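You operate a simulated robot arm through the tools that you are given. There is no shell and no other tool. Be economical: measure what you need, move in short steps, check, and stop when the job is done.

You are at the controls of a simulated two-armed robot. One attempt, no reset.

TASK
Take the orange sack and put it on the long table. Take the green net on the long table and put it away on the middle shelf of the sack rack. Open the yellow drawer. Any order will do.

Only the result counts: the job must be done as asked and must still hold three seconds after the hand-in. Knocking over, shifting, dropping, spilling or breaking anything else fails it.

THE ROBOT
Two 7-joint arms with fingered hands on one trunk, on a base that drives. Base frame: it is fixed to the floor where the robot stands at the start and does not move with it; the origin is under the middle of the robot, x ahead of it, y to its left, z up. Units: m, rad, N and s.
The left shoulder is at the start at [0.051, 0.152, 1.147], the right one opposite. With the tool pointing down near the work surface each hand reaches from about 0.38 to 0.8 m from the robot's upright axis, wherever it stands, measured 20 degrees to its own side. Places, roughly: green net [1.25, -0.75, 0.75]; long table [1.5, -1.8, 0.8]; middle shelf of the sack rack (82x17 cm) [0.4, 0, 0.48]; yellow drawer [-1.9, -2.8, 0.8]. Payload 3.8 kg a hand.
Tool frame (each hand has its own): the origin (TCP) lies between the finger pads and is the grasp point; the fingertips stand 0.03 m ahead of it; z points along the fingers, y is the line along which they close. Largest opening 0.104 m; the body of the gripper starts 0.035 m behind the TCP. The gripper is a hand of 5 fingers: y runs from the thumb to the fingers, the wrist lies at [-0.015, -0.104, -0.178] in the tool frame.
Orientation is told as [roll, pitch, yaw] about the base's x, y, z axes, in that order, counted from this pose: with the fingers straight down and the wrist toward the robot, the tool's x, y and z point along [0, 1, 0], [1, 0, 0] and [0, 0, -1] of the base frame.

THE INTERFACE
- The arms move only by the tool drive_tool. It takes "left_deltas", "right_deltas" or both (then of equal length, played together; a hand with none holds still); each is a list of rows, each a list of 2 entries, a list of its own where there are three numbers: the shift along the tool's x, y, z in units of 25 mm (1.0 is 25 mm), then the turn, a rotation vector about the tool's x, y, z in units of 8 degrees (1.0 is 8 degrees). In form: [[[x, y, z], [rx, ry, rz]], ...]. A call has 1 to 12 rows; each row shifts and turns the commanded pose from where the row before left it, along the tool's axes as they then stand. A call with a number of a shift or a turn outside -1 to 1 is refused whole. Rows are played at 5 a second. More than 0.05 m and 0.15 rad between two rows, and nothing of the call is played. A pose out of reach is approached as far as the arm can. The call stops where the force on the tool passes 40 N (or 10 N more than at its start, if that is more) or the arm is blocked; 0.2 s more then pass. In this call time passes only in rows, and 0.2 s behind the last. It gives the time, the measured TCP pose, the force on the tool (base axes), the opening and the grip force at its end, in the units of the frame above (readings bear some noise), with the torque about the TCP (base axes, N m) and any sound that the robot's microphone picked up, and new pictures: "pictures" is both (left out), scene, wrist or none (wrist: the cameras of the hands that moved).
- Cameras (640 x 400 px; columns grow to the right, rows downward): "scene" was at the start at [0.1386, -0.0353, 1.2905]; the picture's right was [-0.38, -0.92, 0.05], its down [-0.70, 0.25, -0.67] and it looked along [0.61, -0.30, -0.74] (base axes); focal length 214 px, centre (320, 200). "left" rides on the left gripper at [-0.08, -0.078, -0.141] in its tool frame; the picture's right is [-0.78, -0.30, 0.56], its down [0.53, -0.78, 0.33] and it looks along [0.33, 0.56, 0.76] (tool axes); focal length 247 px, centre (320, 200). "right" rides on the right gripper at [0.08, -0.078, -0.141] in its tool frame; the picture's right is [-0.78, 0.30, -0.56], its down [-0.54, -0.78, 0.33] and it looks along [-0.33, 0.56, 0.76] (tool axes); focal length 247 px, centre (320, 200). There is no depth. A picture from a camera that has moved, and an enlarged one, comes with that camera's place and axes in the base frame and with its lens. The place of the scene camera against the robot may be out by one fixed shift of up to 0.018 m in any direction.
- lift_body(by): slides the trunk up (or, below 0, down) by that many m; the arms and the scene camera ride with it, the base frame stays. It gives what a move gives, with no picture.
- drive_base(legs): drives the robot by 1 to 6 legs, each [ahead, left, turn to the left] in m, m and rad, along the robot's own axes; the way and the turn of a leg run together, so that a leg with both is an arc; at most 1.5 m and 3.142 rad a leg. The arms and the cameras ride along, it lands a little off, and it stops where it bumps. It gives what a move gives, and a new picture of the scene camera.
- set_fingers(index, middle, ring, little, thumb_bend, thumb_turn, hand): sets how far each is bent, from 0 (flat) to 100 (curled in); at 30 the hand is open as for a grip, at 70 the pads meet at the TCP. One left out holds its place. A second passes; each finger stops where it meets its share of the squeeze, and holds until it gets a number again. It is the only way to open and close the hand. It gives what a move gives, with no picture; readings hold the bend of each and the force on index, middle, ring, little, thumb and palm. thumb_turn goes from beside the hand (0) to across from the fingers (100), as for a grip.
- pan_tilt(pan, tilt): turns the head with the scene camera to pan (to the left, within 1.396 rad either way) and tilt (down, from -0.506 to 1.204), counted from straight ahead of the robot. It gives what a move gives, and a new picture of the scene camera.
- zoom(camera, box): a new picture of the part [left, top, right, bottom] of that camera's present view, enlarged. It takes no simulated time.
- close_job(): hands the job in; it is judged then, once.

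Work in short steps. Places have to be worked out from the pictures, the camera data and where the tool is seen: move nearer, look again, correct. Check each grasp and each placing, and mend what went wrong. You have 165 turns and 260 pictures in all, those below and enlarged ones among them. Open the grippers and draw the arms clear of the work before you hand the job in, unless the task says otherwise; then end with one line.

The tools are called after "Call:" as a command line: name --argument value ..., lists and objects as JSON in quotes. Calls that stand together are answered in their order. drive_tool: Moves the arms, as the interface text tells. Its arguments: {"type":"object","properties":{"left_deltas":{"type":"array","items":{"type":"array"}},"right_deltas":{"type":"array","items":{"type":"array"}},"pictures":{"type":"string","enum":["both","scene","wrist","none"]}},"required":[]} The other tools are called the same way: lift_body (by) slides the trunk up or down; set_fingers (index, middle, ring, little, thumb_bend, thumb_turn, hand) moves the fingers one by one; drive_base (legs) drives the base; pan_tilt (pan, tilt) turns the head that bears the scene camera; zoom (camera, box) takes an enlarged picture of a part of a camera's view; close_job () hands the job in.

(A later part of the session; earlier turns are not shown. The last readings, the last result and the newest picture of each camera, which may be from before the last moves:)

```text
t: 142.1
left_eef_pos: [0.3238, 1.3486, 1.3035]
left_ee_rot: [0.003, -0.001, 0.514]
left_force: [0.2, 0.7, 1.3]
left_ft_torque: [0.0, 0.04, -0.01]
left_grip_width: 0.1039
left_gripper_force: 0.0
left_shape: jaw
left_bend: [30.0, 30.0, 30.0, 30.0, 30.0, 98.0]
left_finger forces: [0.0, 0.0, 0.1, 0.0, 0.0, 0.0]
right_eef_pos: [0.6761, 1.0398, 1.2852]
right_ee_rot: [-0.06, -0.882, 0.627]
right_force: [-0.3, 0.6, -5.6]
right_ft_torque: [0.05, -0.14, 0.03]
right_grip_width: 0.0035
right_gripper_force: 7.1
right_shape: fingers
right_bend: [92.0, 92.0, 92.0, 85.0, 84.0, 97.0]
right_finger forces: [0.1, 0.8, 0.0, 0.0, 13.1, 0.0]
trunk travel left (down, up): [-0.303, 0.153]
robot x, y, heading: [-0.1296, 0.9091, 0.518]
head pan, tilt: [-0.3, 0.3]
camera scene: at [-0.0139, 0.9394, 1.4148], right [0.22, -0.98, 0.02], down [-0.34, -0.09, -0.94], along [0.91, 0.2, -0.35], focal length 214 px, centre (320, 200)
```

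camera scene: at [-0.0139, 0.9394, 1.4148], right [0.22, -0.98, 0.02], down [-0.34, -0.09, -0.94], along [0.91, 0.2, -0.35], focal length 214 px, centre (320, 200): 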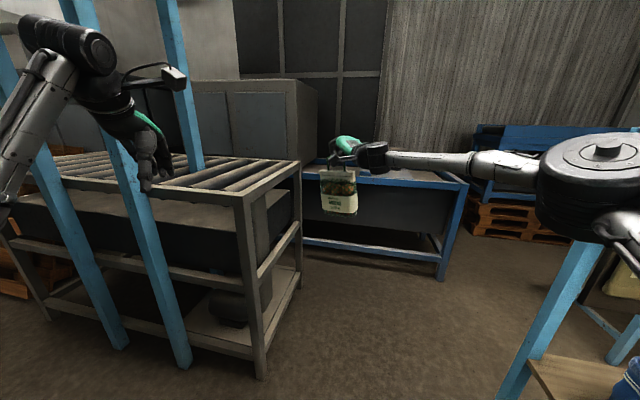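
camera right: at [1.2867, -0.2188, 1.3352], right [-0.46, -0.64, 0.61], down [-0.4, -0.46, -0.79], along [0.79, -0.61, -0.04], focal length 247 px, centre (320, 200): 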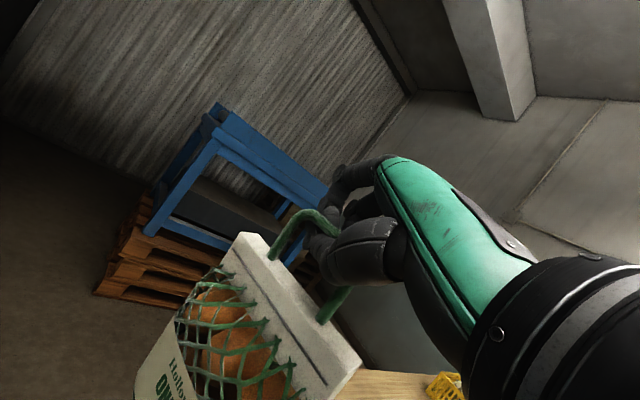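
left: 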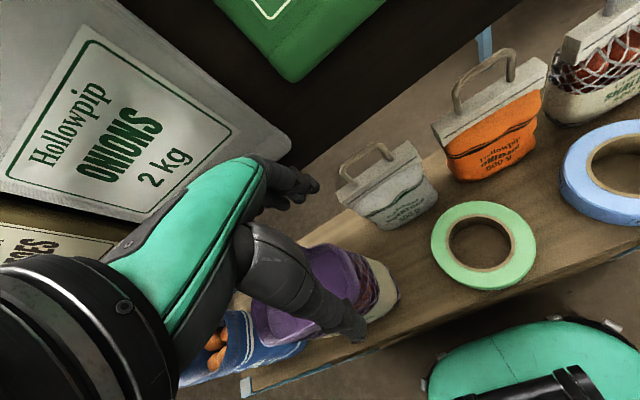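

I continue back along the diagonal and turn to face the rack.

Call:
drive_base --legs '[[-0.438, -0.062, 0], [-0.342, -0.197, 0], [0, 0, -0.515]]'

Call:
pan_tilt --pan -0.15 --tilt 0.5

Call:
zoom --camera "scene" --box '[260, 100, 500, 250]'

```text
t: 148.3
left_eef_pos: [-0.0694, 0.4542, 1.303]
left_ee_rot: [-0.002, 0.001, 0.001]
left_force: [0.9, -0.2, 0.9]
left_ft_torque: [-0.04, 0.0, -0.02]
left_grip_width: 0.1038
left_gripper_force: 0.1
left_shape: jaw
left_bend: [30.0, 30.0, 30.0, 30.0, 30.0, 98.0]
left_finger forces: [0.0, 0.0, 0.0, 0.1, 0.1, 0.0]
right_eef_pos: [0.0852, 0.0122, 1.2855]
right_ee_rot: [-0.061, -0.881, 0.118]
right_force: [0.0, 1.1, -4.7]
right_ft_torque: [-0.02, -0.11, 0.0]
right_grip_width: 0.0036
right_gripper_force: 1.5
right_shape: fingers
right_bend: [92.0, 92.0, 92.0, 85.0, 85.0, 97.0]
right_finger forces: [0.1, 1.9, 0.0, 0.0, 1.1, 0.0]
trunk travel left (down, up): [-0.303, 0.153]
robot x, y, heading: [-0.6853, 0.2907, 0.001]
head pan, tilt: [-0.3, 0.3]
camera scene: at [-0.5637, 0.2643, 1.4149], right [-0.29, -0.96, 0.02], down [-0.34, 0.09, -0.94], along [0.89, -0.28, -0.35], focal length 214 px, centre (320, 200)
```

scene: 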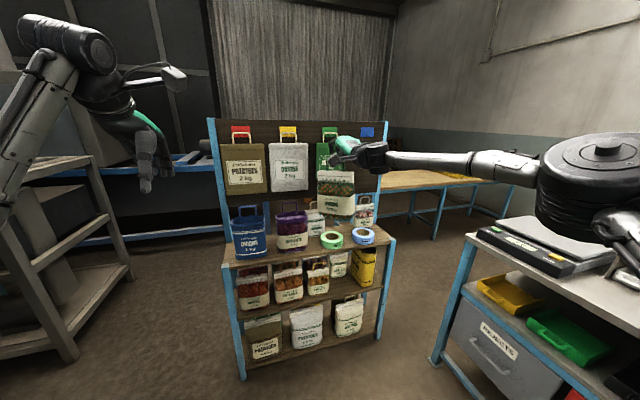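

```text
t: 149.0
left_eef_pos: [-0.0696, 0.4539, 1.303]
left_ee_rot: [0.0, 0.003, 0.001]
left_force: [0.1, 0.6, 0.5]
left_ft_torque: [0.0, -0.02, 0.02]
left_grip_width: 0.1038
left_gripper_force: 0.0
left_shape: jaw
left_bend: [30.0, 30.0, 30.0, 30.0, 30.0, 98.0]
left_finger forces: [0.1, 0.0, 0.1, 0.0, 0.0, 0.1]
right_eef_pos: [0.0851, 0.0134, 1.285]
right_ee_rot: [-0.063, -0.881, 0.117]
right_force: [-0.6, 0.8, -4.5]
right_ft_torque: [0.01, -0.07, 0.02]
right_grip_width: 0.0036
right_gripper_force: 7.7
right_shape: fingers
right_bend: [92.0, 92.0, 92.0, 85.0, 85.0, 97.0]
right_finger forces: [0.1, 1.7, 0.0, 0.0, 14.2, 0.1]
trunk travel left (down, up): [-0.303, 0.153]
robot x, y, heading: [-0.6832, 0.2931, 0.005]
head pan, tilt: [-0.15, 0.499]
camera scene: at [-0.5644, 0.2777, 1.3965], right [-0.14, -0.99, 0.01], down [-0.53, 0.07, -0.85], along [0.84, -0.13, -0.53], focal length 214 px, centre (320, 200)
```

scene: 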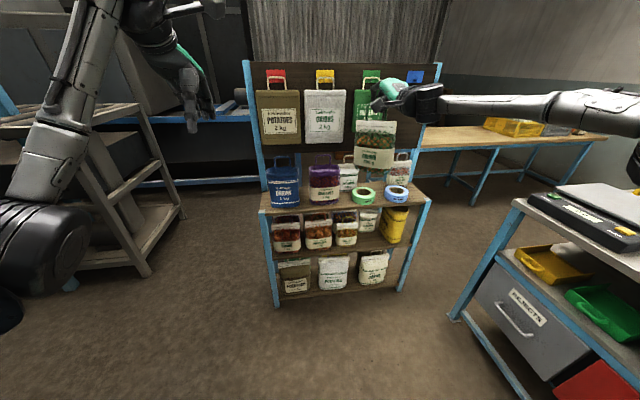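

```text
2.67 times, centred on (380, 175) of scene
camera zoom: at [-0.5644, 0.2777, 1.3965], right [-0.14, -0.99, 0.01], down [-0.53, 0.07, -0.85], along [0.84, -0.13, -0.53], focal length 572 px, centre (160, 267)
```

zoom: 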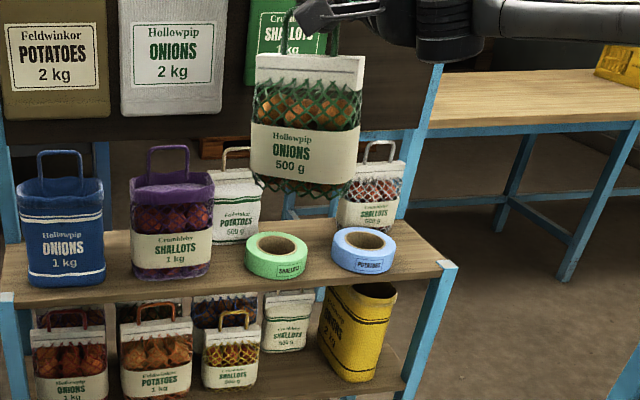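

I lower the trunk to view the middle shelf and bring the net toward its level.

Call:
lift_body --by -0.3

Call:
pan_tilt --pan -0.35 --tilt 0.1

Call:
zoom --camera "scene" --box '[200, 170, 440, 320]'

```text
t: 152.0
left_eef_pos: [-0.0701, 0.4531, 1.0031]
left_ee_rot: [-0.001, -0.001, 0.001]
left_force: [1.0, 0.0, 1.0]
left_ft_torque: [0.0, 0.02, -0.01]
left_grip_width: 0.1037
left_gripper_force: 0.0
left_shape: jaw
left_bend: [30.0, 30.0, 30.0, 30.0, 30.0, 98.0]
left_finger forces: [0.1, 0.0, 0.0, 0.0, 0.0, 0.0]
right_eef_pos: [0.0844, 0.0114, 0.9865]
right_ee_rot: [-0.063, -0.883, 0.116]
right_force: [-0.1, 0.6, -4.7]
right_ft_torque: [-0.01, -0.09, -0.02]
right_grip_width: 0.0036
right_gripper_force: 7.6
right_shape: fingers
right_bend: [92.0, 92.0, 92.0, 85.0, 85.0, 97.0]
right_finger forces: [0.0, 1.3, 0.0, 0.0, 13.8, 0.1]
trunk travel left (down, up): [-0.003, 0.453]
robot x, y, heading: [-0.6868, 0.2933, 0.009]
head pan, tilt: [-0.15, 0.499]
```

```text
t: 152.9
left_eef_pos: [-0.0696, 0.4539, 1.0031]
left_ee_rot: [0.0, 0.0, 0.002]
left_force: [-0.8, 0.1, -0.4]
left_ft_torque: [0.01, 0.02, 0.02]
left_grip_width: 0.1038
left_gripper_force: 0.1
left_shape: jaw
left_bend: [30.0, 30.0, 30.0, 30.0, 30.0, 98.0]
left_finger forces: [0.0, 0.1, 0.1, 0.0, 0.0, 0.0]
right_eef_pos: [0.0846, 0.0121, 0.9858]
right_ee_rot: [-0.061, -0.882, 0.113]
right_force: [0.5, 0.5, -5.5]
right_ft_torque: [-0.01, -0.09, 0.0]
right_grip_width: 0.0036
right_gripper_force: 1.4
right_shape: fingers
right_bend: [92.0, 92.0, 92.0, 85.0, 85.0, 97.0]
right_finger forces: [0.1, 1.7, 0.0, 0.0, 1.1, 0.0]
trunk travel left (down, up): [-0.003, 0.453]
robot x, y, heading: [-0.6896, 0.2933, 0.004]
head pan, tilt: [-0.351, 0.099]
camera scene: at [-0.3646, 0.2608, 1.0165], right [-0.29, -0.94, 0.17], down [-0.59, 0.03, -0.81], along [0.76, -0.34, -0.56], focal length 214 px, centre (320, 200)
```

scene: 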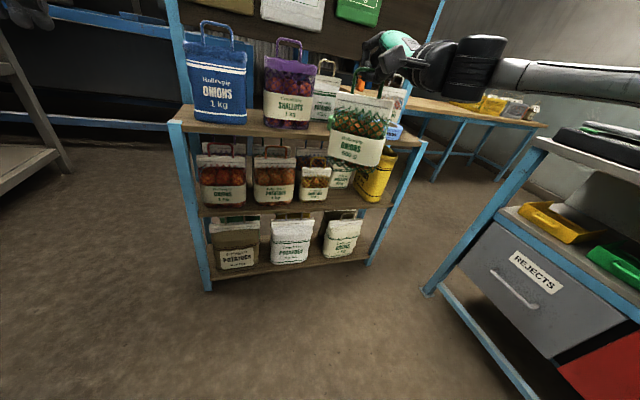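

```text
2.67 times, centred on (320, 245) of scene
camera zoom: at [-0.3646, 0.2608, 1.0165], right [-0.29, -0.94, 0.17], down [-0.59, 0.03, -0.81], along [0.76, -0.34, -0.56], focal length 572 px, centre (320, 80)
```

zoom: 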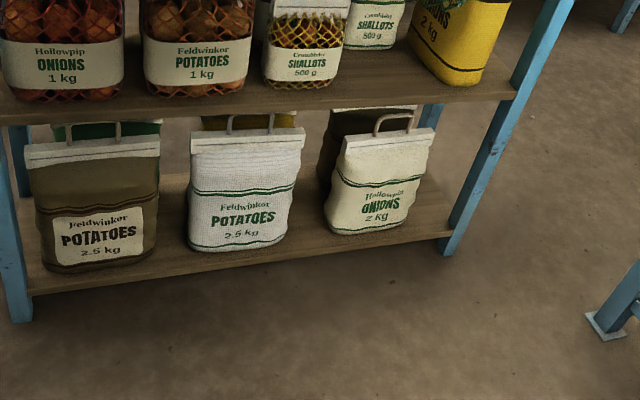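

I zoom in on the middle shelf.

Call:
zoom --camera "scene" --box '[200, 110, 440, 260]'

```text
2.67 times, centred on (320, 185) of scene
camera zoom: at [-0.3646, 0.2608, 1.0165], right [-0.29, -0.94, 0.17], down [-0.59, 0.03, -0.81], along [0.76, -0.34, -0.56], focal length 572 px, centre (320, 240)
```

zoom: 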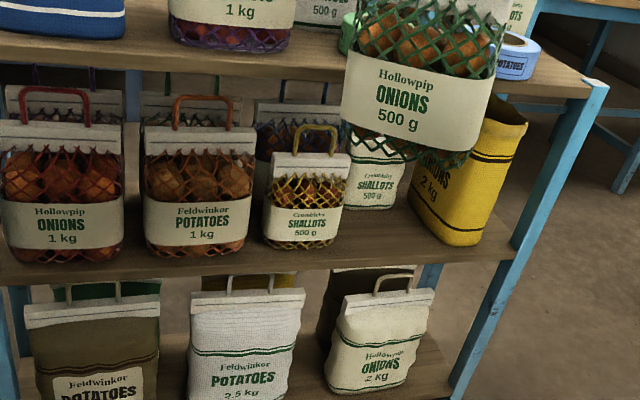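

There's a free front spot on the middle shelf between the small shallots net (right edge y about -0.09) and the yellow sack (y about -0.285). I'll aim for y about -0.185, x about 0.37. The hand must be nearly horizontal to fit under the top shelf, so I tilt it more and lower it in front of the rack.

Call:
drive_tool --right_deltas '[[[0, 0, 0], [-1, -0.2, 0.15]], [[0, 0, 0], [-1, -0.2, 0.15]], [[0, 0, 0], [-1, -0.2, 0.15]], [[0, 0, 0], [-0.9, 0, 0]], [[0, -0.98, 0.13], [0, 0, 0]], [[0, -0.98, 0.13], [0, 0, 0]], [[0, -0.98, 0.13], [0, 0, 0]], [[0, -0.98, 0.13], [0, 0, 0]]]' --pictures "both"

```text
t: 154.7
left_eef_pos: [-0.0714, 0.4531, 1.0039]
left_ee_rot: [0.001, 0.002, -0.001]
left_force: [0.5, -0.1, 0.7]
left_ft_torque: [-0.01, -0.02, 0.0]
left_grip_width: 0.1036
left_gripper_force: 0.1
left_shape: jaw
left_bend: [30.0, 30.0, 30.0, 30.0, 30.0, 98.0]
left_finger forces: [0.0, 0.0, 0.1, 0.0, 0.0, 0.1]
right_eef_pos: [0.0444, 0.0078, 0.9325]
right_ee_rot: [-0.067, -0.978, 0.125]
right_force: [-1.1, -0.7, -5.0]
right_ft_torque: [-0.03, -0.08, -0.01]
right_grip_width: 0.0039
right_gripper_force: 7.7
right_shape: fingers
right_bend: [92.0, 92.0, 92.0, 85.0, 85.0, 97.0]
right_finger forces: [0.0, 0.7, 0.1, 0.1, 15.1, 0.1]
right hand out of reach, approached as far as the arm can: row 1, 2, 3, 4, 7, 8
trunk travel left (down, up): [-0.003, 0.453]
robot x, y, heading: [-0.6824, 0.292, 0.006]
head pan, tilt: [-0.351, 0.099]
camera scene: at [-0.3649, 0.2605, 1.0168], right [-0.29, -0.94, 0.17], down [-0.59, 0.03, -0.81], along [0.76, -0.34, -0.56], focal length 214 px, centre (320, 200)
camera right: at [-0.1211, 0.0772, 0.9437], right [-0.25, -0.77, 0.58], down [-0.12, -0.58, -0.81], along [0.96, -0.27, 0.05], focal length 247 px, centre (320, 200)
```

scene: 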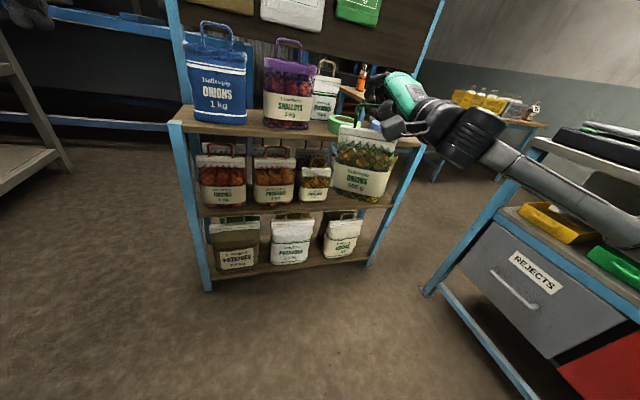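
right: 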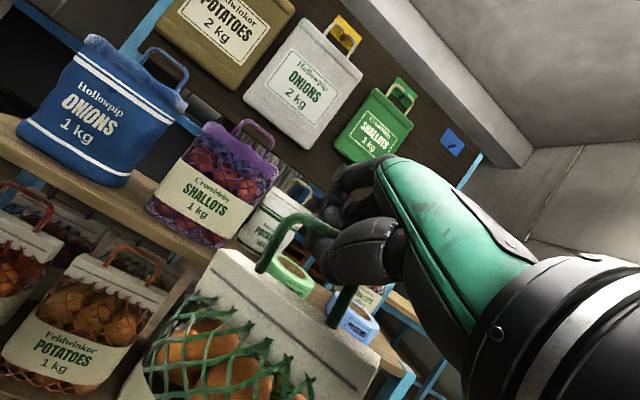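

Tilt is at a joint limit in this spot. I try more extension and lower height, to see how flat the hand can get there.

Call:
drive_tool --right_deltas '[[[0, 0.2, 0.9], [0, 0, 0]], [[0, 0.2, 0.9], [0, 0, 0]], [[0, -0.2, 0.9], [0, 0, 0]], [[0, -0.6, 0.8], [0, 0, 0]], [[0, -0.8, 0.5], [0, 0, 0]], [[0, -0.8, 0.5], [0, 0, 0]], [[0, -0.8, 0.5], [0, 0, 0]], [[0, -0.8, 0.5], [0, 0, 0]], [[0, -0.8, 0.5], [0, 0, 0]], [[0, -0.8, 0.5], [0, 0, 0]]]' --pictures "none"

```text
t: 156.9
left_eef_pos: [-0.0689, 0.4542, 1.0025]
left_ee_rot: [0.001, 0.002, 0.001]
left_force: [-0.9, -0.3, -0.2]
left_ft_torque: [-0.01, 0.01, 0.04]
left_grip_width: 0.104
left_gripper_force: 0.0
left_shape: jaw
left_bend: [30.0, 30.0, 30.0, 30.0, 30.0, 98.0]
left_finger forces: [0.0, 0.0, 0.1, 0.0, 0.1, 0.0]
right_eef_pos: [0.1357, -0.0502, 0.9069]
right_ee_rot: [-0.068, -0.977, 0.126]
right_force: [-0.4, 0.1, -4.8]
right_ft_torque: [-0.01, -0.13, 0.0]
right_grip_width: 0.0039
right_gripper_force: 7.6
right_shape: fingers
right_bend: [92.0, 92.0, 92.0, 85.0, 85.0, 97.0]
right_finger forces: [0.0, 0.9, 0.0, 0.0, 15.2, 0.0]
right hand out of reach, approached as far as the arm can: row 1, 2, 3, 4, 5, 6, 7, 8, 9, 10
trunk travel left (down, up): [-0.003, 0.453]
robot x, y, heading: [-0.687, 0.2982, 0.008]
head pan, tilt: [-0.351, 0.099]
```

It can't go lower extended. I try drawing the hand back toward the body while lowering, with the elbow at the side.

Call:
drive_tool --right_deltas '[[[0, -1, 0], [0, 0, 0]], [[0, -1, 0], [0, 0, 0]], [[0, -1, 0], [0, 0, 0]], [[0, -1, 0], [0, 0, 0]], [[0, -1, 0], [0, 0, 0]], [[0, -1, 0], [0, 0, 0]], [[0, -1, 0], [0, 0, 0]], [[0, -1, 0], [0, 0, 0]], [[0, -1, 0], [0, 0, 0]], [[0, -1, 0], [0, 0, 0]]]' --pictures "none"

```text
t: 159.1
left_eef_pos: [-0.0703, 0.453, 1.0035]
left_ee_rot: [0.001, 0.0, -0.001]
left_force: [0.6, -0.1, 0.3]
left_ft_torque: [0.02, 0.02, 0.01]
left_grip_width: 0.1039
left_gripper_force: 0.1
left_shape: jaw
left_bend: [30.0, 30.0, 30.0, 30.0, 30.0, 98.0]
left_finger forces: [0.1, 0.0, 0.0, 0.1, 0.0, 0.0]
right_eef_pos: [0.0278, -0.126, 0.9013]
right_ee_rot: [-0.067, -0.979, 0.124]
right_force: [0.1, 0.2, -5.0]
right_ft_torque: [-0.04, -0.13, 0.03]
right_grip_width: 0.0038
right_gripper_force: 7.9
right_shape: fingers
right_bend: [92.0, 92.0, 92.0, 85.0, 85.0, 97.0]
right_finger forces: [0.0, 0.8, 0.0, 0.0, 15.6, 0.1]
right hand out of reach, approached as far as the arm can: row 1, 2, 3, 4, 5, 6, 7, 8, 9, 10
trunk travel left (down, up): [-0.003, 0.453]
robot x, y, heading: [-0.6835, 0.2944, 0.007]
head pan, tilt: [-0.351, 0.099]
```

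That pitch won't go lower. A better way: let the left hand take the net by its thin edge in a sideways (handshake) pose and insert that way. First I test whether the left hand reaches such a pose at low height.

Call:
drive_tool --left_deltas '[[[0, 0, 0], [0, 0, -1]], [[0, 0, 0], [0, 0, -1]], [[0, 0, 0], [0, 0, -1]], [[0, 0, 0], [0, 0, -1]], [[0, 0, 0], [0, 0, -1]], [[0, 0, 0], [0, 0, -1]], [[0, 0, 0], [0, 0, -1]], [[0, 0, 0], [0, 0, -1]], [[0, 0, 0], [0, 0, -1]], [[0, 0, 0], [0, 0, -1]], [[0, 0, 0], [0, 0, -1]]]' --pictures "none"

Call:
drive_tool --left_deltas '[[[0, 0, 0.5], [0, -1, 0]], [[0, 0, 0.5], [0, -1, 0]], [[0, 0, 0.5], [0, -1, 0]], [[0, 0, 0.5], [0, -1, 0]], [[0, 0, 0.5], [0, -1, 0]], [[0, 0, 0], [0, -1, 0]], [[0, 0, 0], [0, -1, 0]]]' --pictures "none"

```text
t: 161.5
left_eef_pos: [-0.0313, 0.4529, 0.9747]
left_ee_rot: [0.0, 0.001, 1.539]
left_force: [0.8, -0.1, 0.0]
left_ft_torque: [-0.01, -0.02, -0.02]
left_grip_width: 0.1039
left_gripper_force: 0.1
left_shape: jaw
left_bend: [30.0, 30.0, 30.0, 30.0, 30.0, 98.0]
left_finger forces: [0.0, 0.1, 0.1, 0.1, 0.0, 0.0]
left hand out of reach, approached as far as the arm can: row 8, 9, 10, 11
right_eef_pos: [0.0298, -0.1269, 0.8999]
right_ee_rot: [-0.064, -0.98, 0.123]
right_force: [0.1, -0.1, -5.2]
right_ft_torque: [0.01, -0.13, 0.0]
right_grip_width: 0.004
right_gripper_force: 0.5
right_shape: fingers
right_bend: [92.0, 92.0, 92.0, 85.0, 85.0, 97.0]
right_finger forces: [0.0, 0.7, 0.0, 0.1, 0.6, 0.0]
trunk travel left (down, up): [-0.003, 0.453]
robot x, y, heading: [-0.6838, 0.29, 0.002]
head pan, tilt: [-0.351, 0.099]
```

```text
t: 163.1
left_eef_pos: [-0.0148, 0.4533, 0.9148]
left_ee_rot: [-0.977, 0.001, 1.539]
left_force: [0.0, 0.1, 0.2]
left_ft_torque: [0.0, -0.01, 0.0]
left_grip_width: 0.1037
left_gripper_force: 0.1
left_shape: jaw
left_bend: [30.0, 30.0, 30.0, 30.0, 30.0, 98.0]
left_finger forces: [0.0, 0.1, 0.0, 0.0, 0.0, 0.0]
right_eef_pos: [0.0305, -0.126, 0.8998]
right_ee_rot: [-0.068, -0.979, 0.125]
right_force: [-0.1, -0.3, -5.3]
right_ft_torque: [-0.01, -0.12, 0.03]
right_grip_width: 0.004
right_gripper_force: 0.5
right_shape: fingers
right_bend: [92.0, 92.0, 92.0, 85.0, 85.0, 97.0]
right_finger forces: [0.1, 0.9, 0.1, 0.0, 0.7, 0.1]
trunk travel left (down, up): [-0.003, 0.453]
robot x, y, heading: [-0.686, 0.293, 0.005]
head pan, tilt: [-0.351, 0.099]
```

The handshake pose (pointing forward, 34° down) is reached. Next I test lowering it to shelf height.

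Call:
drive_tool --left_deltas '[[[0.83, 0, 0.56], [0, 0, 0]], [[0.83, 0, 0.56], [0, 0, 0]], [[0.83, 0, 0.56], [0, 0, 0]], [[0.83, 0, 0.56], [0, 0, 0]], [[0.83, 0, 0.56], [0, 0, 0]], [[0.83, 0, 0.56], [0, 0, 0]], [[0.83, 0, 0.56], [0, 0, 0]], [[0.83, 0, 0.56], [0, 0, 0]], [[0.83, 0, 0.56], [0, 0, 0]], [[0.83, 0, 0.56], [0, 0, 0]], [[0.83, 0, 0.56], [0, 0, 0]], [[0.83, 0, 0.56], [0, 0, 0]]]' --pictures "none"

Call:
pan_tilt --pan 0.2 --tilt 0.2

```text
t: 165.7
left_eef_pos: [-0.0142, 0.4523, 0.6147]
left_ee_rot: [-0.977, -0.001, 1.538]
left_force: [0.2, -0.5, 0.6]
left_ft_torque: [0.03, -0.03, -0.01]
left_grip_width: 0.1038
left_gripper_force: 0.0
left_shape: jaw
left_bend: [30.0, 30.0, 30.0, 30.0, 30.0, 98.0]
left_finger forces: [0.0, 0.0, 0.1, 0.0, 0.1, 0.1]
right_eef_pos: [0.0298, -0.1267, 0.9026]
right_ee_rot: [-0.067, -0.98, 0.124]
right_force: [0.2, -0.3, -5.2]
right_ft_torque: [-0.07, -0.1, 0.0]
right_grip_width: 0.0038
right_gripper_force: 0.2
right_shape: fingers
right_bend: [92.0, 92.0, 92.0, 85.0, 85.0, 97.0]
right_finger forces: [0.0, 0.7, 0.0, 0.0, 0.6, 0.1]
trunk travel left (down, up): [-0.003, 0.453]
robot x, y, heading: [-0.6826, 0.2948, 0.008]
head pan, tilt: [-0.351, 0.099]
```

```text
t: 166.7
left_eef_pos: [-0.0166, 0.4538, 0.615]
left_ee_rot: [-0.976, -0.002, 1.537]
left_force: [0.1, -0.2, -0.2]
left_ft_torque: [-0.01, -0.02, -0.02]
left_grip_width: 0.1036
left_gripper_force: 0.1
left_shape: jaw
left_bend: [30.0, 30.0, 30.0, 30.0, 30.0, 98.0]
left_finger forces: [0.0, 0.1, 0.1, 0.0, 0.0, 0.1]
right_eef_pos: [0.03, -0.1263, 0.9007]
right_ee_rot: [-0.068, -0.979, 0.125]
right_force: [0.1, 0.3, -4.7]
right_ft_torque: [-0.01, -0.1, -0.01]
right_grip_width: 0.0039
right_gripper_force: 0.9
right_shape: fingers
right_bend: [92.0, 92.0, 92.0, 85.0, 85.0, 97.0]
right_finger forces: [0.0, 0.8, 0.1, 0.0, 0.8, 0.0]
trunk travel left (down, up): [-0.003, 0.453]
robot x, y, heading: [-0.6839, 0.2973, 0.007]
head pan, tilt: [0.201, 0.201]
camera scene: at [-0.3655, 0.3107, 1.0061], right [0.18, -0.98, -0.1], down [-0.67, -0.04, -0.75], along [0.73, 0.2, -0.66], focal length 214 px, centre (320, 200)
```

scene: 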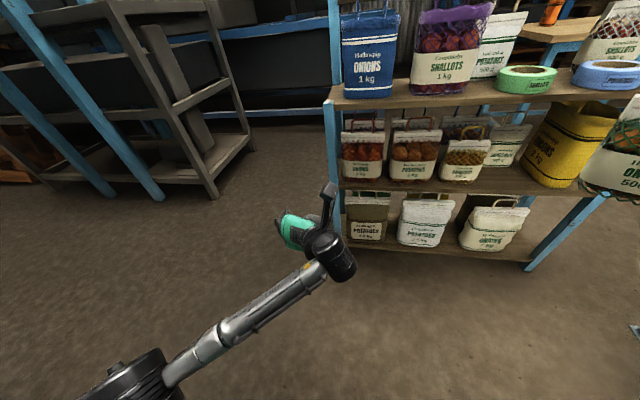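

The left hand can work at shelf height in that pose. For the handover, I turn the right hand to point down and yaw it -90°, so the net's thin edge faces me.

Call:
drive_tool --right_deltas '[[[0, 0, 0], [1, 0, 0]], [[0, 0, 0], [1, 0, 0]], [[0, 0, 0], [1, 0, 0]], [[0, 0, 0], [1, 0, 0]], [[0, 0, 0], [1, 0, 0]], [[0, 0, 0], [1, 0, 0]], [[0, 0, 0], [1, 0, 0]], [[0, -0.4, -1], [0, 0, 0]], [[0, -0.4, -1], [0, 0, 0]], [[0, -0.4, -1], [0, 0, 0]], [[0, -0.4, -1], [0, 0, 0]]]' --pictures "none"

Call:
drive_tool --right_deltas '[[[0, 0, 0], [0, 0, 1]], [[0, 0, 0], [0, 0, 1]], [[0, 0, 0], [0, 0, 1]], [[0, 0, 0], [0, 0, 1]], [[0, 0, 0], [0, 0, 1]], [[0, 0, 0], [0, 0, 1]], [[0, 0, 0], [0, 0, 1]], [[0, 0, 0], [0, 0, 1]], [[0, 0, 0], [0, 0, 1]], [[0, 0, 0], [0, 0, 1]], [[0, 0, 0], [0, 0, 1]], [[0, 0, 0], [0, 0, 1]]]' --pictures "both"

```text
t: 169.1
left_eef_pos: [-0.0141, 0.4524, 0.6148]
left_ee_rot: [-0.976, -0.003, 1.538]
left_force: [-0.5, -1.4, -0.1]
left_ft_torque: [0.0, -0.02, -0.01]
left_grip_width: 0.1039
left_gripper_force: 0.1
left_shape: jaw
left_bend: [30.0, 30.0, 30.0, 30.0, 30.0, 98.0]
left_finger forces: [0.0, 0.0, 0.0, 0.0, 0.1, 0.0]
right_eef_pos: [-0.0082, -0.1254, 0.9733]
right_ee_rot: [-0.035, -0.089, 0.058]
right_force: [0.4, -1.5, -6.3]
right_ft_torque: [0.02, -0.12, 0.0]
right_grip_width: 0.0042
right_gripper_force: 4.5
right_shape: fingers
right_bend: [92.0, 91.0, 92.0, 85.0, 85.0, 97.0]
right_finger forces: [0.1, 5.9, 0.0, 0.1, 3.0, 0.1]
right hand out of reach, approached as far as the arm can: row 7, 11
trunk travel left (down, up): [-0.003, 0.453]
robot x, y, heading: [-0.6859, 0.2909, 0.003]
head pan, tilt: [0.201, 0.201]
```

```text
t: 171.7
left_eef_pos: [-0.0149, 0.4529, 0.6138]
left_ee_rot: [-0.976, -0.002, 1.538]
left_force: [0.1, 0.7, 0.8]
left_ft_torque: [0.01, 0.02, 0.02]
left_grip_width: 0.1038
left_gripper_force: 0.1
left_shape: jaw
left_bend: [30.0, 30.0, 30.0, 30.0, 30.0, 98.0]
left_finger forces: [0.1, 0.1, 0.1, 0.1, 0.1, 0.0]
right_eef_pos: [-0.0074, -0.1262, 0.972]
right_ee_rot: [0.09, -0.027, -1.616]
right_force: [0.7, 0.7, -5.1]
right_ft_torque: [-0.1, -0.02, -0.02]
right_grip_width: 0.0043
right_gripper_force: 3.7
right_shape: fingers
right_bend: [92.0, 91.0, 92.0, 85.0, 85.0, 97.0]
right_finger forces: [0.0, 5.9, 0.0, 0.0, 2.4, 0.0]
trunk travel left (down, up): [-0.003, 0.453]
robot x, y, heading: [-0.6855, 0.2939, 0.008]
head pan, tilt: [0.201, 0.201]
camera scene: at [-0.3649, 0.3108, 1.0058], right [0.18, -0.98, -0.1], down [-0.67, -0.04, -0.74], along [0.72, 0.2, -0.66], focal length 214 px, centre (320, 200)
camera right: at [0.0626, -0.0479, 1.117], right [-0.84, -0.24, 0.49], down [-0.47, 0.79, -0.4], along [-0.29, -0.56, -0.77], focal length 247 px, centre (320, 200)
```

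scene: 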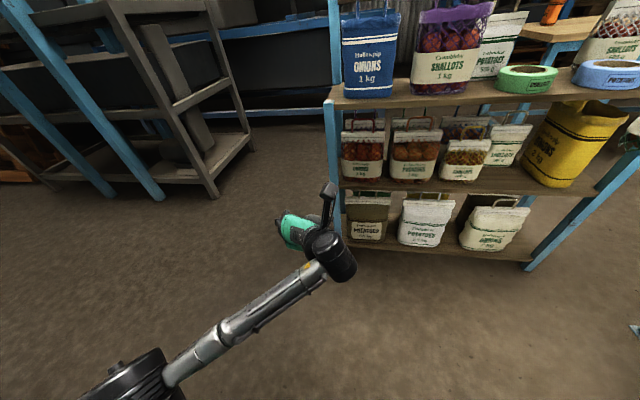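
right: 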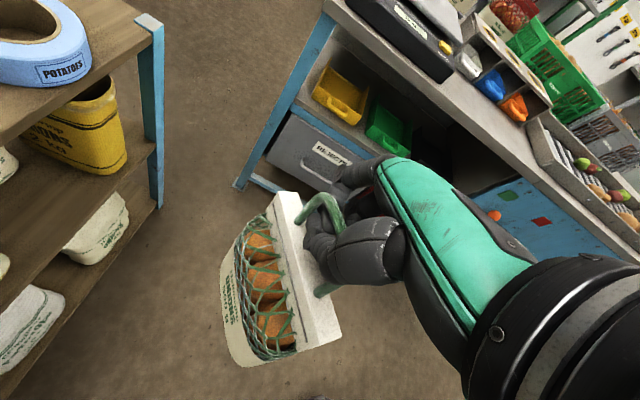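

The net's thin edge now faces me. I move it inward to the robot's midline where the left hand can reach.

Call:
drive_tool --right_deltas '[[[0, -1, 0], [0, 0, 0]], [[0, -1, 0], [0, 0, 0]], [[0, -1, 0], [0, 0, 0]], [[0, -1, 0], [0, 0, 0]], [[0, -1, 0], [0, 0, 0]], [[0, -1, 0], [0, 0, 0]], [[0, -1, 0], [0, 0, 0]], [[0, -1, 0], [0, 0, 0]], [[0, -1, 0], [0, 0, 0]], [[0, -1, 0], [0, 0, 0]], [[0, -1, 0], [0, 0, 0]], [[0, -1, 0], [0, 0, 0]]]' --pictures "none"

Call:
pan_tilt --pan 0.0 --tilt 0.1

```text
t: 174.3
left_eef_pos: [-0.0145, 0.4521, 0.6155]
left_ee_rot: [-0.976, 0.002, 1.537]
left_force: [-0.5, -0.2, 0.2]
left_ft_torque: [0.04, -0.02, 0.01]
left_grip_width: 0.1039
left_gripper_force: 0.1
left_shape: jaw
left_bend: [30.0, 30.0, 30.0, 30.0, 30.0, 98.0]
left_finger forces: [0.0, 0.1, 0.0, 0.0, 0.1, 0.0]
right_eef_pos: [-0.0839, 0.0628, 0.8842]
right_ee_rot: [0.094, -0.023, -1.61]
right_force: [0.4, 0.5, -5.4]
right_ft_torque: [-0.11, 0.03, 0.03]
right_grip_width: 0.0042
right_gripper_force: 4.3
right_shape: fingers
right_bend: [92.0, 92.0, 92.0, 85.0, 85.0, 97.0]
right_finger forces: [0.1, 6.5, 0.0, 0.0, 1.6, 0.0]
right hand out of reach, approached as far as the arm can: row 3, 4, 5, 6, 7, 8, 9, 10, 11, 12
trunk travel left (down, up): [-0.003, 0.453]
robot x, y, heading: [-0.6837, 0.2945, 0.009]
head pan, tilt: [0.201, 0.201]
```

```text
t: 175.0
left_eef_pos: [-0.0156, 0.4532, 0.6144]
left_ee_rot: [-0.975, 0.0, 1.538]
left_force: [0.3, -1.1, 0.5]
left_ft_torque: [0.02, 0.0, 0.0]
left_grip_width: 0.104
left_gripper_force: 0.0
left_shape: jaw
left_bend: [30.0, 30.0, 30.0, 30.0, 30.0, 98.0]
left_finger forces: [0.0, 0.0, 0.1, 0.0, 0.1, 0.0]
right_eef_pos: [-0.0842, 0.0627, 0.8841]
right_ee_rot: [0.094, -0.023, -1.61]
right_force: [0.2, 0.4, -5.3]
right_ft_torque: [-0.07, 0.01, 0.0]
right_grip_width: 0.0043
right_gripper_force: 3.9
right_shape: fingers
right_bend: [92.0, 91.0, 92.0, 85.0, 85.0, 97.0]
right_finger forces: [0.2, 6.0, 0.1, 0.0, 1.5, 0.1]
trunk travel left (down, up): [-0.003, 0.453]
robot x, y, heading: [-0.6862, 0.2931, 0.004]
head pan, tilt: [0.0, 0.099]
camera scene: at [-0.3601, 0.2925, 1.0138], right [0.01, -1.0, 0.0], down [-0.59, 0.0, -0.81], along [0.81, 0.0, -0.59], focal length 214 px, centre (320, 200)
```

scene: 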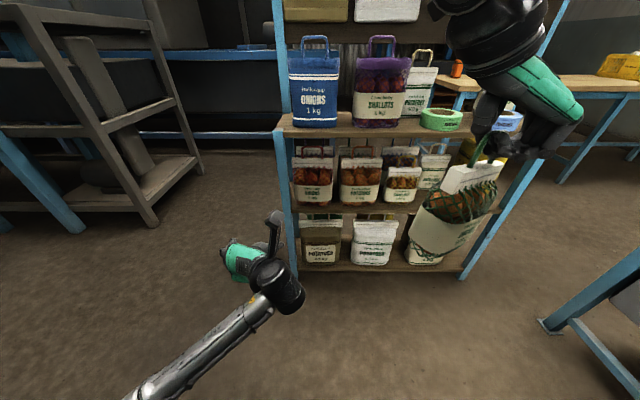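

The arms would cross this way. Instead I turn the right hand back to yaw 0 (net face toward me) and have the left hand take the net's left edge, pointing right and down. Later I yaw it 90° to point forward.

Call:
drive_tool --right_deltas '[[[0, 0, 0], [0, 0, -1]], [[0, 0, 0], [0, 0, -1]], [[0, 0, 0], [0, 0, -1]], [[0, 0, 0], [0, 0, -1]], [[0, 0, 0], [0, 0, -1]], [[0, 0, 0], [0, 0, -1]], [[0, 0, 0], [0, 0, -1]], [[0, 0, 0], [0, 0, -1]], [[0, 0, 0], [0, 0, -1]], [[0, 0, 0], [0, 0, -1]], [[0, 0, 0], [0, 0, -1]], [[0, 0, 0], [0, 0, -0.5]]]' --left_deltas '[[[0, 0, 0], [0.83, 0, 0.56]], [[0, 0, 0], [0.83, 0, 0.56]], [[0, 0, 0], [0.83, 0, 0.56]], [[0, 0, 0], [0.83, 0, 0.56]], [[0, 0, 0], [0.83, 0, 0.56]], [[0, 0, 0], [0.83, 0, 0.56]], [[0, 0, 0], [0.83, 0, 0.56]], [[0, 0, 0], [0.83, 0, 0.56]], [[0, 0, 0], [0.83, 0, 0.56]], [[0, 0, 0], [0.83, 0, 0.56]], [[0, 0, 0], [0.83, 0, 0.56]], [[0, 0, 0], [0, 0, 0]]]' --pictures "scene"

```text
t: 177.6
left_eef_pos: [-0.0151, 0.4527, 0.6154]
left_ee_rot: [-0.978, 0.0, -0.001]
left_force: [0.0, 0.4, 1.0]
left_ft_torque: [0.0, 0.03, 0.02]
left_grip_width: 0.1039
left_gripper_force: 0.1
left_shape: jaw
left_bend: [30.0, 30.0, 30.0, 30.0, 30.0, 98.0]
left_finger forces: [0.0, 0.0, 0.0, 0.1, 0.1, 0.1]
right_eef_pos: [-0.0821, 0.0626, 0.8841]
right_ee_rot: [-0.031, -0.091, -0.003]
right_force: [0.7, 0.5, -5.5]
right_ft_torque: [-0.01, -0.09, 0.0]
right_grip_width: 0.0042
right_gripper_force: 2.7
right_shape: fingers
right_bend: [92.0, 91.0, 92.0, 85.0, 85.0, 97.0]
right_finger forces: [0.1, 5.5, 0.0, 0.0, 1.1, 0.0]
trunk travel left (down, up): [-0.003, 0.453]
robot x, y, heading: [-0.6813, 0.2927, 0.007]
head pan, tilt: [0.0, 0.099]
camera scene: at [-0.3602, 0.2925, 1.0139], right [0.0, -1.0, 0.0], down [-0.59, 0.0, -0.81], along [0.81, 0.0, -0.59], focal length 214 px, centre (320, 200)
```

scene: 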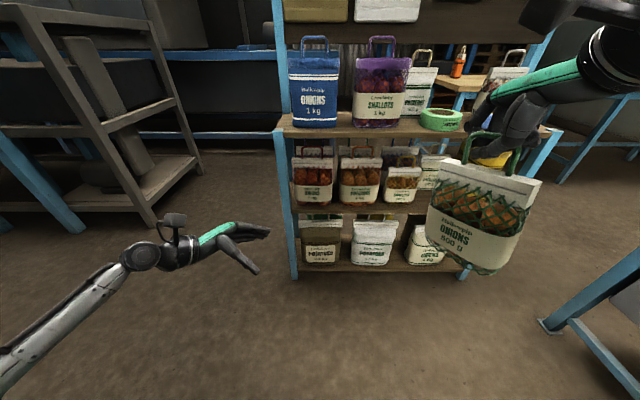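

The left hand now points right. I bring it up beside the net's left edge and look with its wrist camera.

Call:
drive_tool --left_deltas '[[[-0.98, -0.28, 0.29], [0, 0, 0]], [[-0.98, -0.28, 0.29], [0, 0, 0]], [[-0.98, -0.28, 0.29], [0, 0, 0]], [[-0.98, -0.28, 0.29], [0, 0, 0]], [[-0.98, -0.28, 0.29], [0, 0, 0]], [[-0.98, -0.28, 0.29], [0, 0, 0]], [[-0.98, -0.28, 0.29], [0, 0, 0]], [[-0.98, -0.28, 0.29], [0, 0, 0]], [[-0.98, -0.28, 0.29], [0, 0, 0]], [[-0.98, -0.28, 0.29], [0, 0, 0]]]' --pictures "both"

```text
t: 179.8
left_eef_pos: [-0.0862, 0.2558, 0.7775]
left_ee_rot: [-0.976, 0.002, -0.001]
left_force: [-0.2, 0.1, -0.9]
left_ft_torque: [0.01, 0.02, 0.03]
left_grip_width: 0.1039
left_gripper_force: 0.1
left_shape: jaw
left_bend: [30.0, 30.0, 30.0, 30.0, 30.0, 98.0]
left_finger forces: [0.0, 0.0, 0.1, 0.0, 0.1, 0.0]
right_eef_pos: [-0.0842, 0.0617, 0.8838]
right_ee_rot: [-0.031, -0.092, -0.006]
right_force: [-0.2, 0.1, -5.0]
right_ft_torque: [-0.01, -0.09, -0.03]
right_grip_width: 0.0043
right_gripper_force: 3.5
right_shape: fingers
right_bend: [92.0, 91.0, 92.0, 85.0, 85.0, 97.0]
right_finger forces: [0.0, 5.2, 0.0, 0.0, 1.1, 0.0]
trunk travel left (down, up): [-0.003, 0.453]
robot x, y, heading: [-0.6825, 0.2945, 0.006]
head pan, tilt: [0.0, 0.099]
camera scene: at [-0.3602, 0.2922, 1.0139], right [0.0, -1.0, 0.0], down [-0.59, 0.0, -0.81], along [0.81, 0.0, -0.59], focal length 214 px, centre (320, 200)
camera left: at [-0.1635, 0.329, 0.9223], right [-0.3, -0.9, 0.33], down [-0.78, 0.02, -0.63], along [0.56, -0.44, -0.7], focal length 247 px, centre (320, 200)
```

scene: 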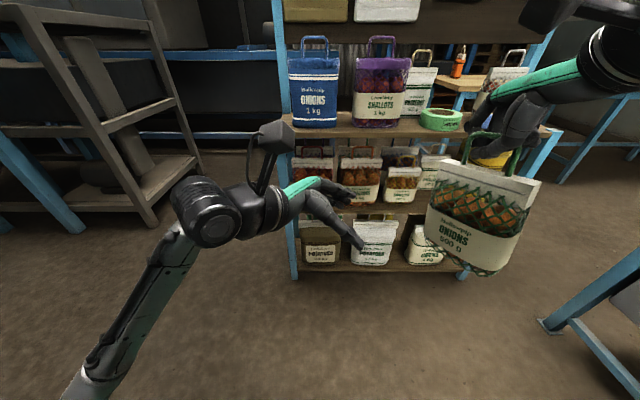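
left: 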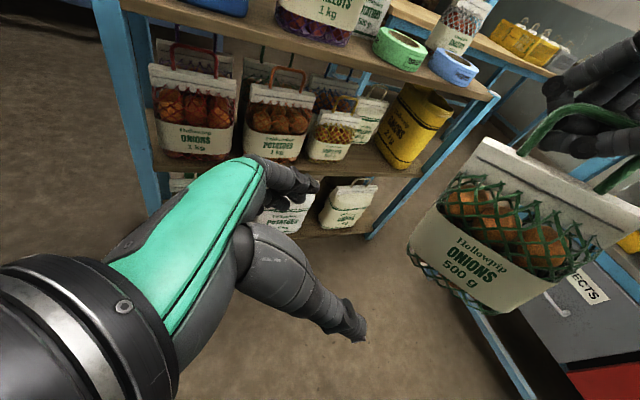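

I zoom both views to measure the net's edge relative to the left hand.

Call:
zoom --camera "scene" --box '[400, 90, 600, 215]'

Call:
zoom --camera "right" --box '[0, 0, 640, 400]'

```text
3.20 times, centred on (500, 152) of scene
camera zoom: at [-0.3602, 0.2922, 1.0139], right [0.0, -1.0, 0.0], down [-0.59, 0.0, -0.81], along [0.81, 0.0, -0.59], focal length 686 px, centre (-256, 352)
```

zoom: 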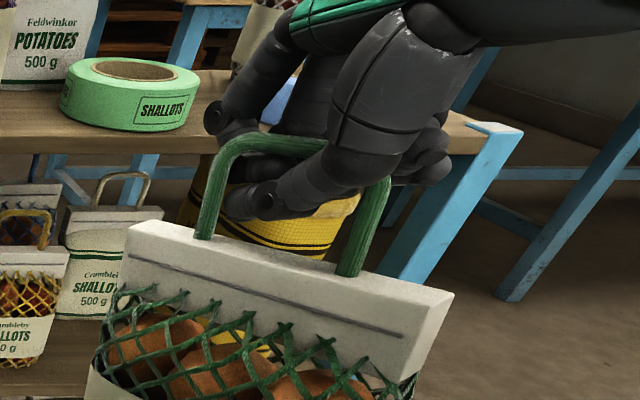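

```text
1.00 times, centred on (320, 200) of right (not enlarged: the box is as wide or as high as the picture)
camera zoom: at [-0.1739, 0.1457, 1.0147], right [0.24, -0.76, 0.6], down [-0.75, -0.54, -0.38], along [0.62, -0.36, -0.7], focal length 247 px, centre (320, 200)
```

zoom: 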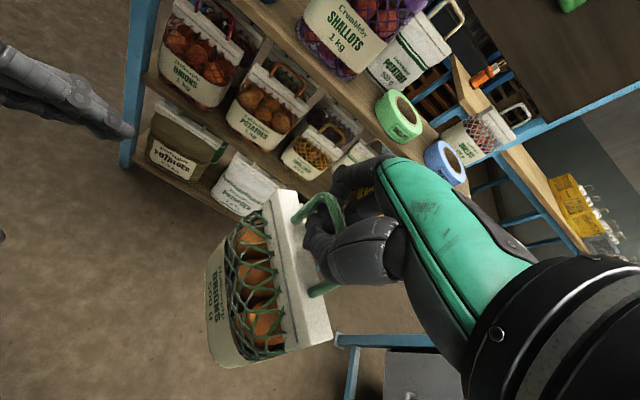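

From the right and left cameras, the net hangs yawed about 45° to the hand (its header runs from (-0.13, 0.01) to (-0.05, 0.10)). I yaw the right hand to the left to square it toward the left hand.

Call:
drive_tool --right_deltas '[[[0, 0, 0], [0, 0, -1]], [[0, 0, 0], [0, 0, -1]], [[0, 0, 0], [0, 0, -1]], [[0, 0, 0], [0, 0, -1]], [[0, 0, 0], [0, 0, -1]]]' --pictures "both"

Call:
zoom --camera "left" --box '[0, 0, 640, 400]'

```text
t: 181.0
left_eef_pos: [-0.0862, 0.2563, 0.7773]
left_ee_rot: [-0.979, -0.001, -0.002]
left_force: [0.3, -0.6, 0.3]
left_ft_torque: [-0.01, -0.03, 0.02]
left_grip_width: 0.1039
left_gripper_force: 0.0
left_shape: jaw
left_bend: [30.0, 30.0, 30.0, 30.0, 30.0, 98.0]
left_finger forces: [0.1, 0.0, 0.0, 0.0, 0.0, 0.0]
right_eef_pos: [-0.0854, 0.062, 0.8836]
right_ee_rot: [-0.076, -0.063, 0.555]
right_force: [0.5, -0.1, -5.3]
right_ft_torque: [0.04, -0.1, -0.03]
right_grip_width: 0.0042
right_gripper_force: 3.0
right_shape: fingers
right_bend: [92.0, 91.0, 92.0, 85.0, 85.0, 97.0]
right_finger forces: [0.1, 5.8, 0.1, 0.0, 1.0, 0.0]
right hand out of reach, approached as far as the arm can: row 5
trunk travel left (down, up): [-0.003, 0.453]
robot x, y, heading: [-0.684, 0.2978, 0.004]
head pan, tilt: [0.0, 0.099]
camera scene: at [-0.3605, 0.2927, 1.0141], right [0.0, -1.0, 0.0], down [-0.59, 0.0, -0.81], along [0.81, 0.0, -0.59], focal length 214 px, centre (320, 200)
camera right: at [-0.2049, 0.0929, 1.0139], right [0.61, -0.49, 0.63], down [-0.35, -0.87, -0.34], along [0.71, -0.02, -0.7], focal length 247 px, centre (320, 200)
```

scene: 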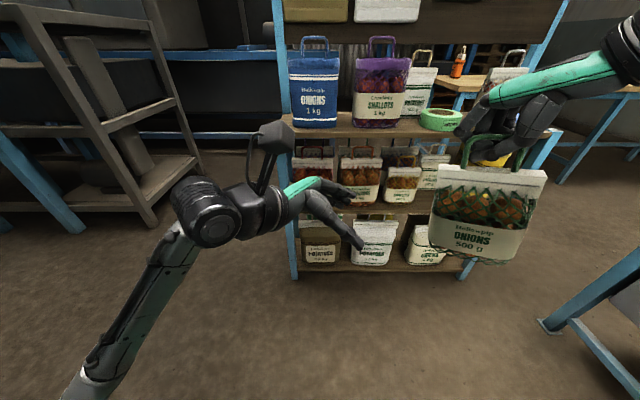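
right: 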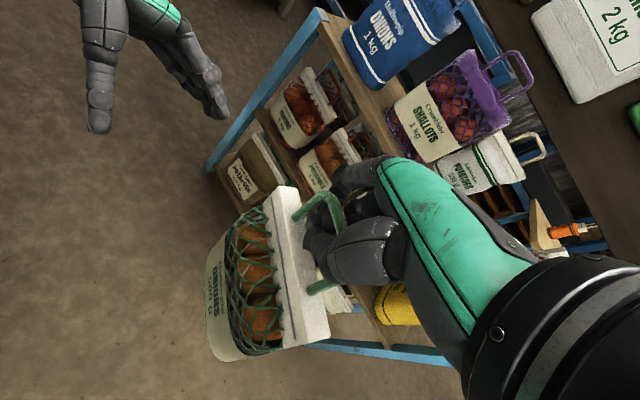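

```text
1.00 times, centred on (320, 200) of left (not enlarged: the box is as wide or as high as the picture)
camera zoom: at [-0.1637, 0.3296, 0.9223], right [-0.3, -0.9, 0.33], down [-0.78, 0.02, -0.63], along [0.56, -0.44, -0.7], focal length 247 px, centre (320, 200)
```

zoom: 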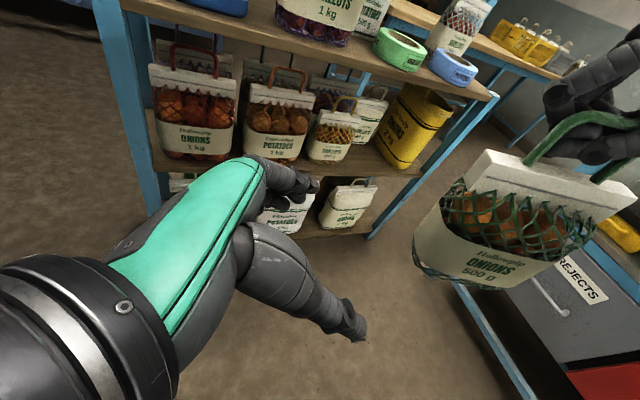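

The net's header now runs from (-0.11, 0.00) to (-0.07, 0.11). I yaw the left hand -19° to line up with it and approach to just short of the edge.

Call:
drive_tool --left_deltas '[[[0, 0, 0], [0.65, 0, 0.44]], [[0, 0, 0], [0.65, 0, 0.44]], [[0, 0, 0], [0.65, 0, 0.44]], [[-0.38, 0.8, 0.57], [0, 0, 0]], [[-0.38, 0.8, 0.57], [0, 0, 0]], [[-0.38, 0.8, 0.57], [0, 0, 0]]]' --pictures "both"

```text
t: 182.4
left_eef_pos: [-0.0448, 0.189, 0.7759]
left_ee_rot: [-0.976, 0.0, -0.329]
left_force: [0.3, -0.1, -0.2]
left_ft_torque: [0.02, 0.02, 0.02]
left_grip_width: 0.1037
left_gripper_force: 0.1
left_shape: jaw
left_bend: [30.0, 30.0, 30.0, 30.0, 30.0, 98.0]
left_finger forces: [0.0, 0.1, 0.1, 0.1, 0.0, 0.0]
right_eef_pos: [-0.0839, 0.0624, 0.8843]
right_ee_rot: [-0.073, -0.059, 0.553]
right_force: [0.2, -0.3, -6.7]
right_ft_torque: [0.02, -0.1, -0.04]
right_grip_width: 0.0043
right_gripper_force: 2.8
right_shape: fingers
right_bend: [92.0, 91.0, 92.0, 85.0, 85.0, 97.0]
right_finger forces: [0.0, 5.9, 0.0, 0.1, 1.0, 0.0]
trunk travel left (down, up): [-0.003, 0.453]
robot x, y, heading: [-0.6829, 0.2929, 0.008]
head pan, tilt: [0.0, 0.099]
camera scene: at [-0.36, 0.2921, 1.0138], right [0.01, -1.0, 0.0], down [-0.59, 0.0, -0.81], along [0.81, 0.0, -0.59], focal length 214 px, centre (320, 200)
camera left: at [-0.0954, 0.2823, 0.9211], right [-0.57, -0.75, 0.33], down [-0.73, 0.27, -0.63], along [0.38, -0.6, -0.7], focal length 247 px, centre (320, 200)
```

scene: 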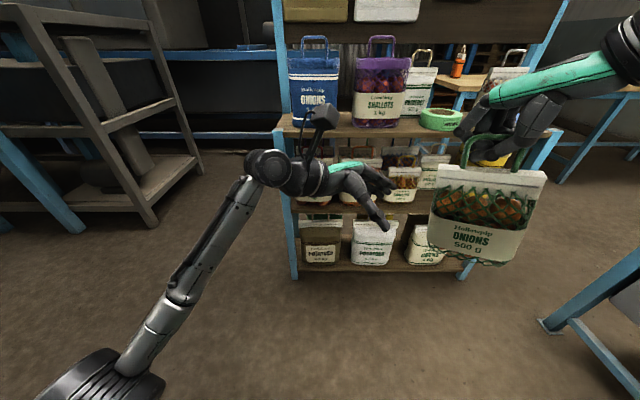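
left: 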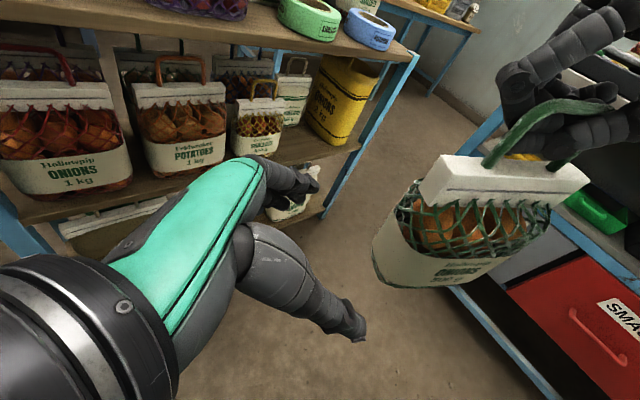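

The net's left edge is straight ahead of the left hand's opening. I close in 10 cm.

Call:
drive_tool --left_deltas '[[[-0.56, 0, 0.83], [0, 0, 0]], [[-0.56, 0, 0.83], [0, 0, 0]], [[-0.56, 0, 0.83], [0, 0, 0]], [[-0.56, 0, 0.83], [0, 0, 0]]]' --pictures "both"

```text
t: 183.4
left_eef_pos: [-0.0786, 0.0934, 0.7774]
left_ee_rot: [-0.978, -0.001, -0.33]
left_force: [0.2, -0.2, 0.0]
left_ft_torque: [0.0, 0.02, 0.01]
left_grip_width: 0.1036
left_gripper_force: 0.1
left_shape: jaw
left_bend: [30.0, 30.0, 30.0, 30.0, 30.0, 98.0]
left_finger forces: [0.0, 0.0, 0.0, 0.0, 0.0, 0.0]
right_eef_pos: [-0.0844, 0.0618, 0.8841]
right_ee_rot: [-0.076, -0.061, 0.553]
right_force: [0.4, 0.0, -4.9]
right_ft_torque: [0.05, -0.03, 0.0]
right_grip_width: 0.0044
right_gripper_force: 3.7
right_shape: fingers
right_bend: [92.0, 91.0, 92.0, 85.0, 85.0, 97.0]
right_finger forces: [0.0, 5.9, 0.0, 0.0, 1.0, 0.0]
trunk travel left (down, up): [-0.003, 0.453]
robot x, y, heading: [-0.6831, 0.2944, 0.005]
head pan, tilt: [0.0, 0.099]
camera scene: at [-0.3602, 0.2921, 1.0139], right [0.0, -1.0, 0.0], down [-0.59, 0.0, -0.81], along [0.81, 0.0, -0.59], focal length 214 px, centre (320, 200)
camera left: at [-0.1277, 0.1871, 0.9213], right [-0.57, -0.75, 0.33], down [-0.73, 0.27, -0.63], along [0.38, -0.6, -0.7], focal length 247 px, centre (320, 200)
```

scene: 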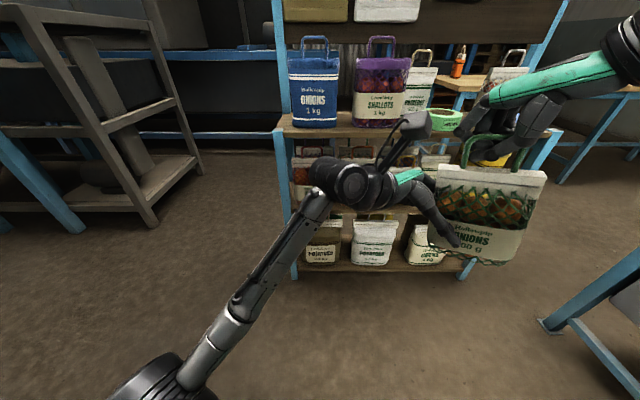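
left: 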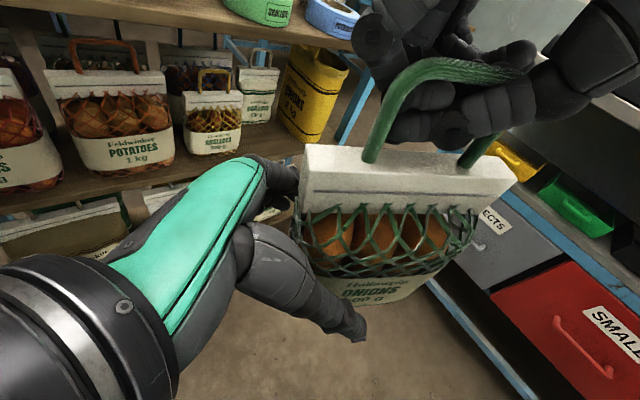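

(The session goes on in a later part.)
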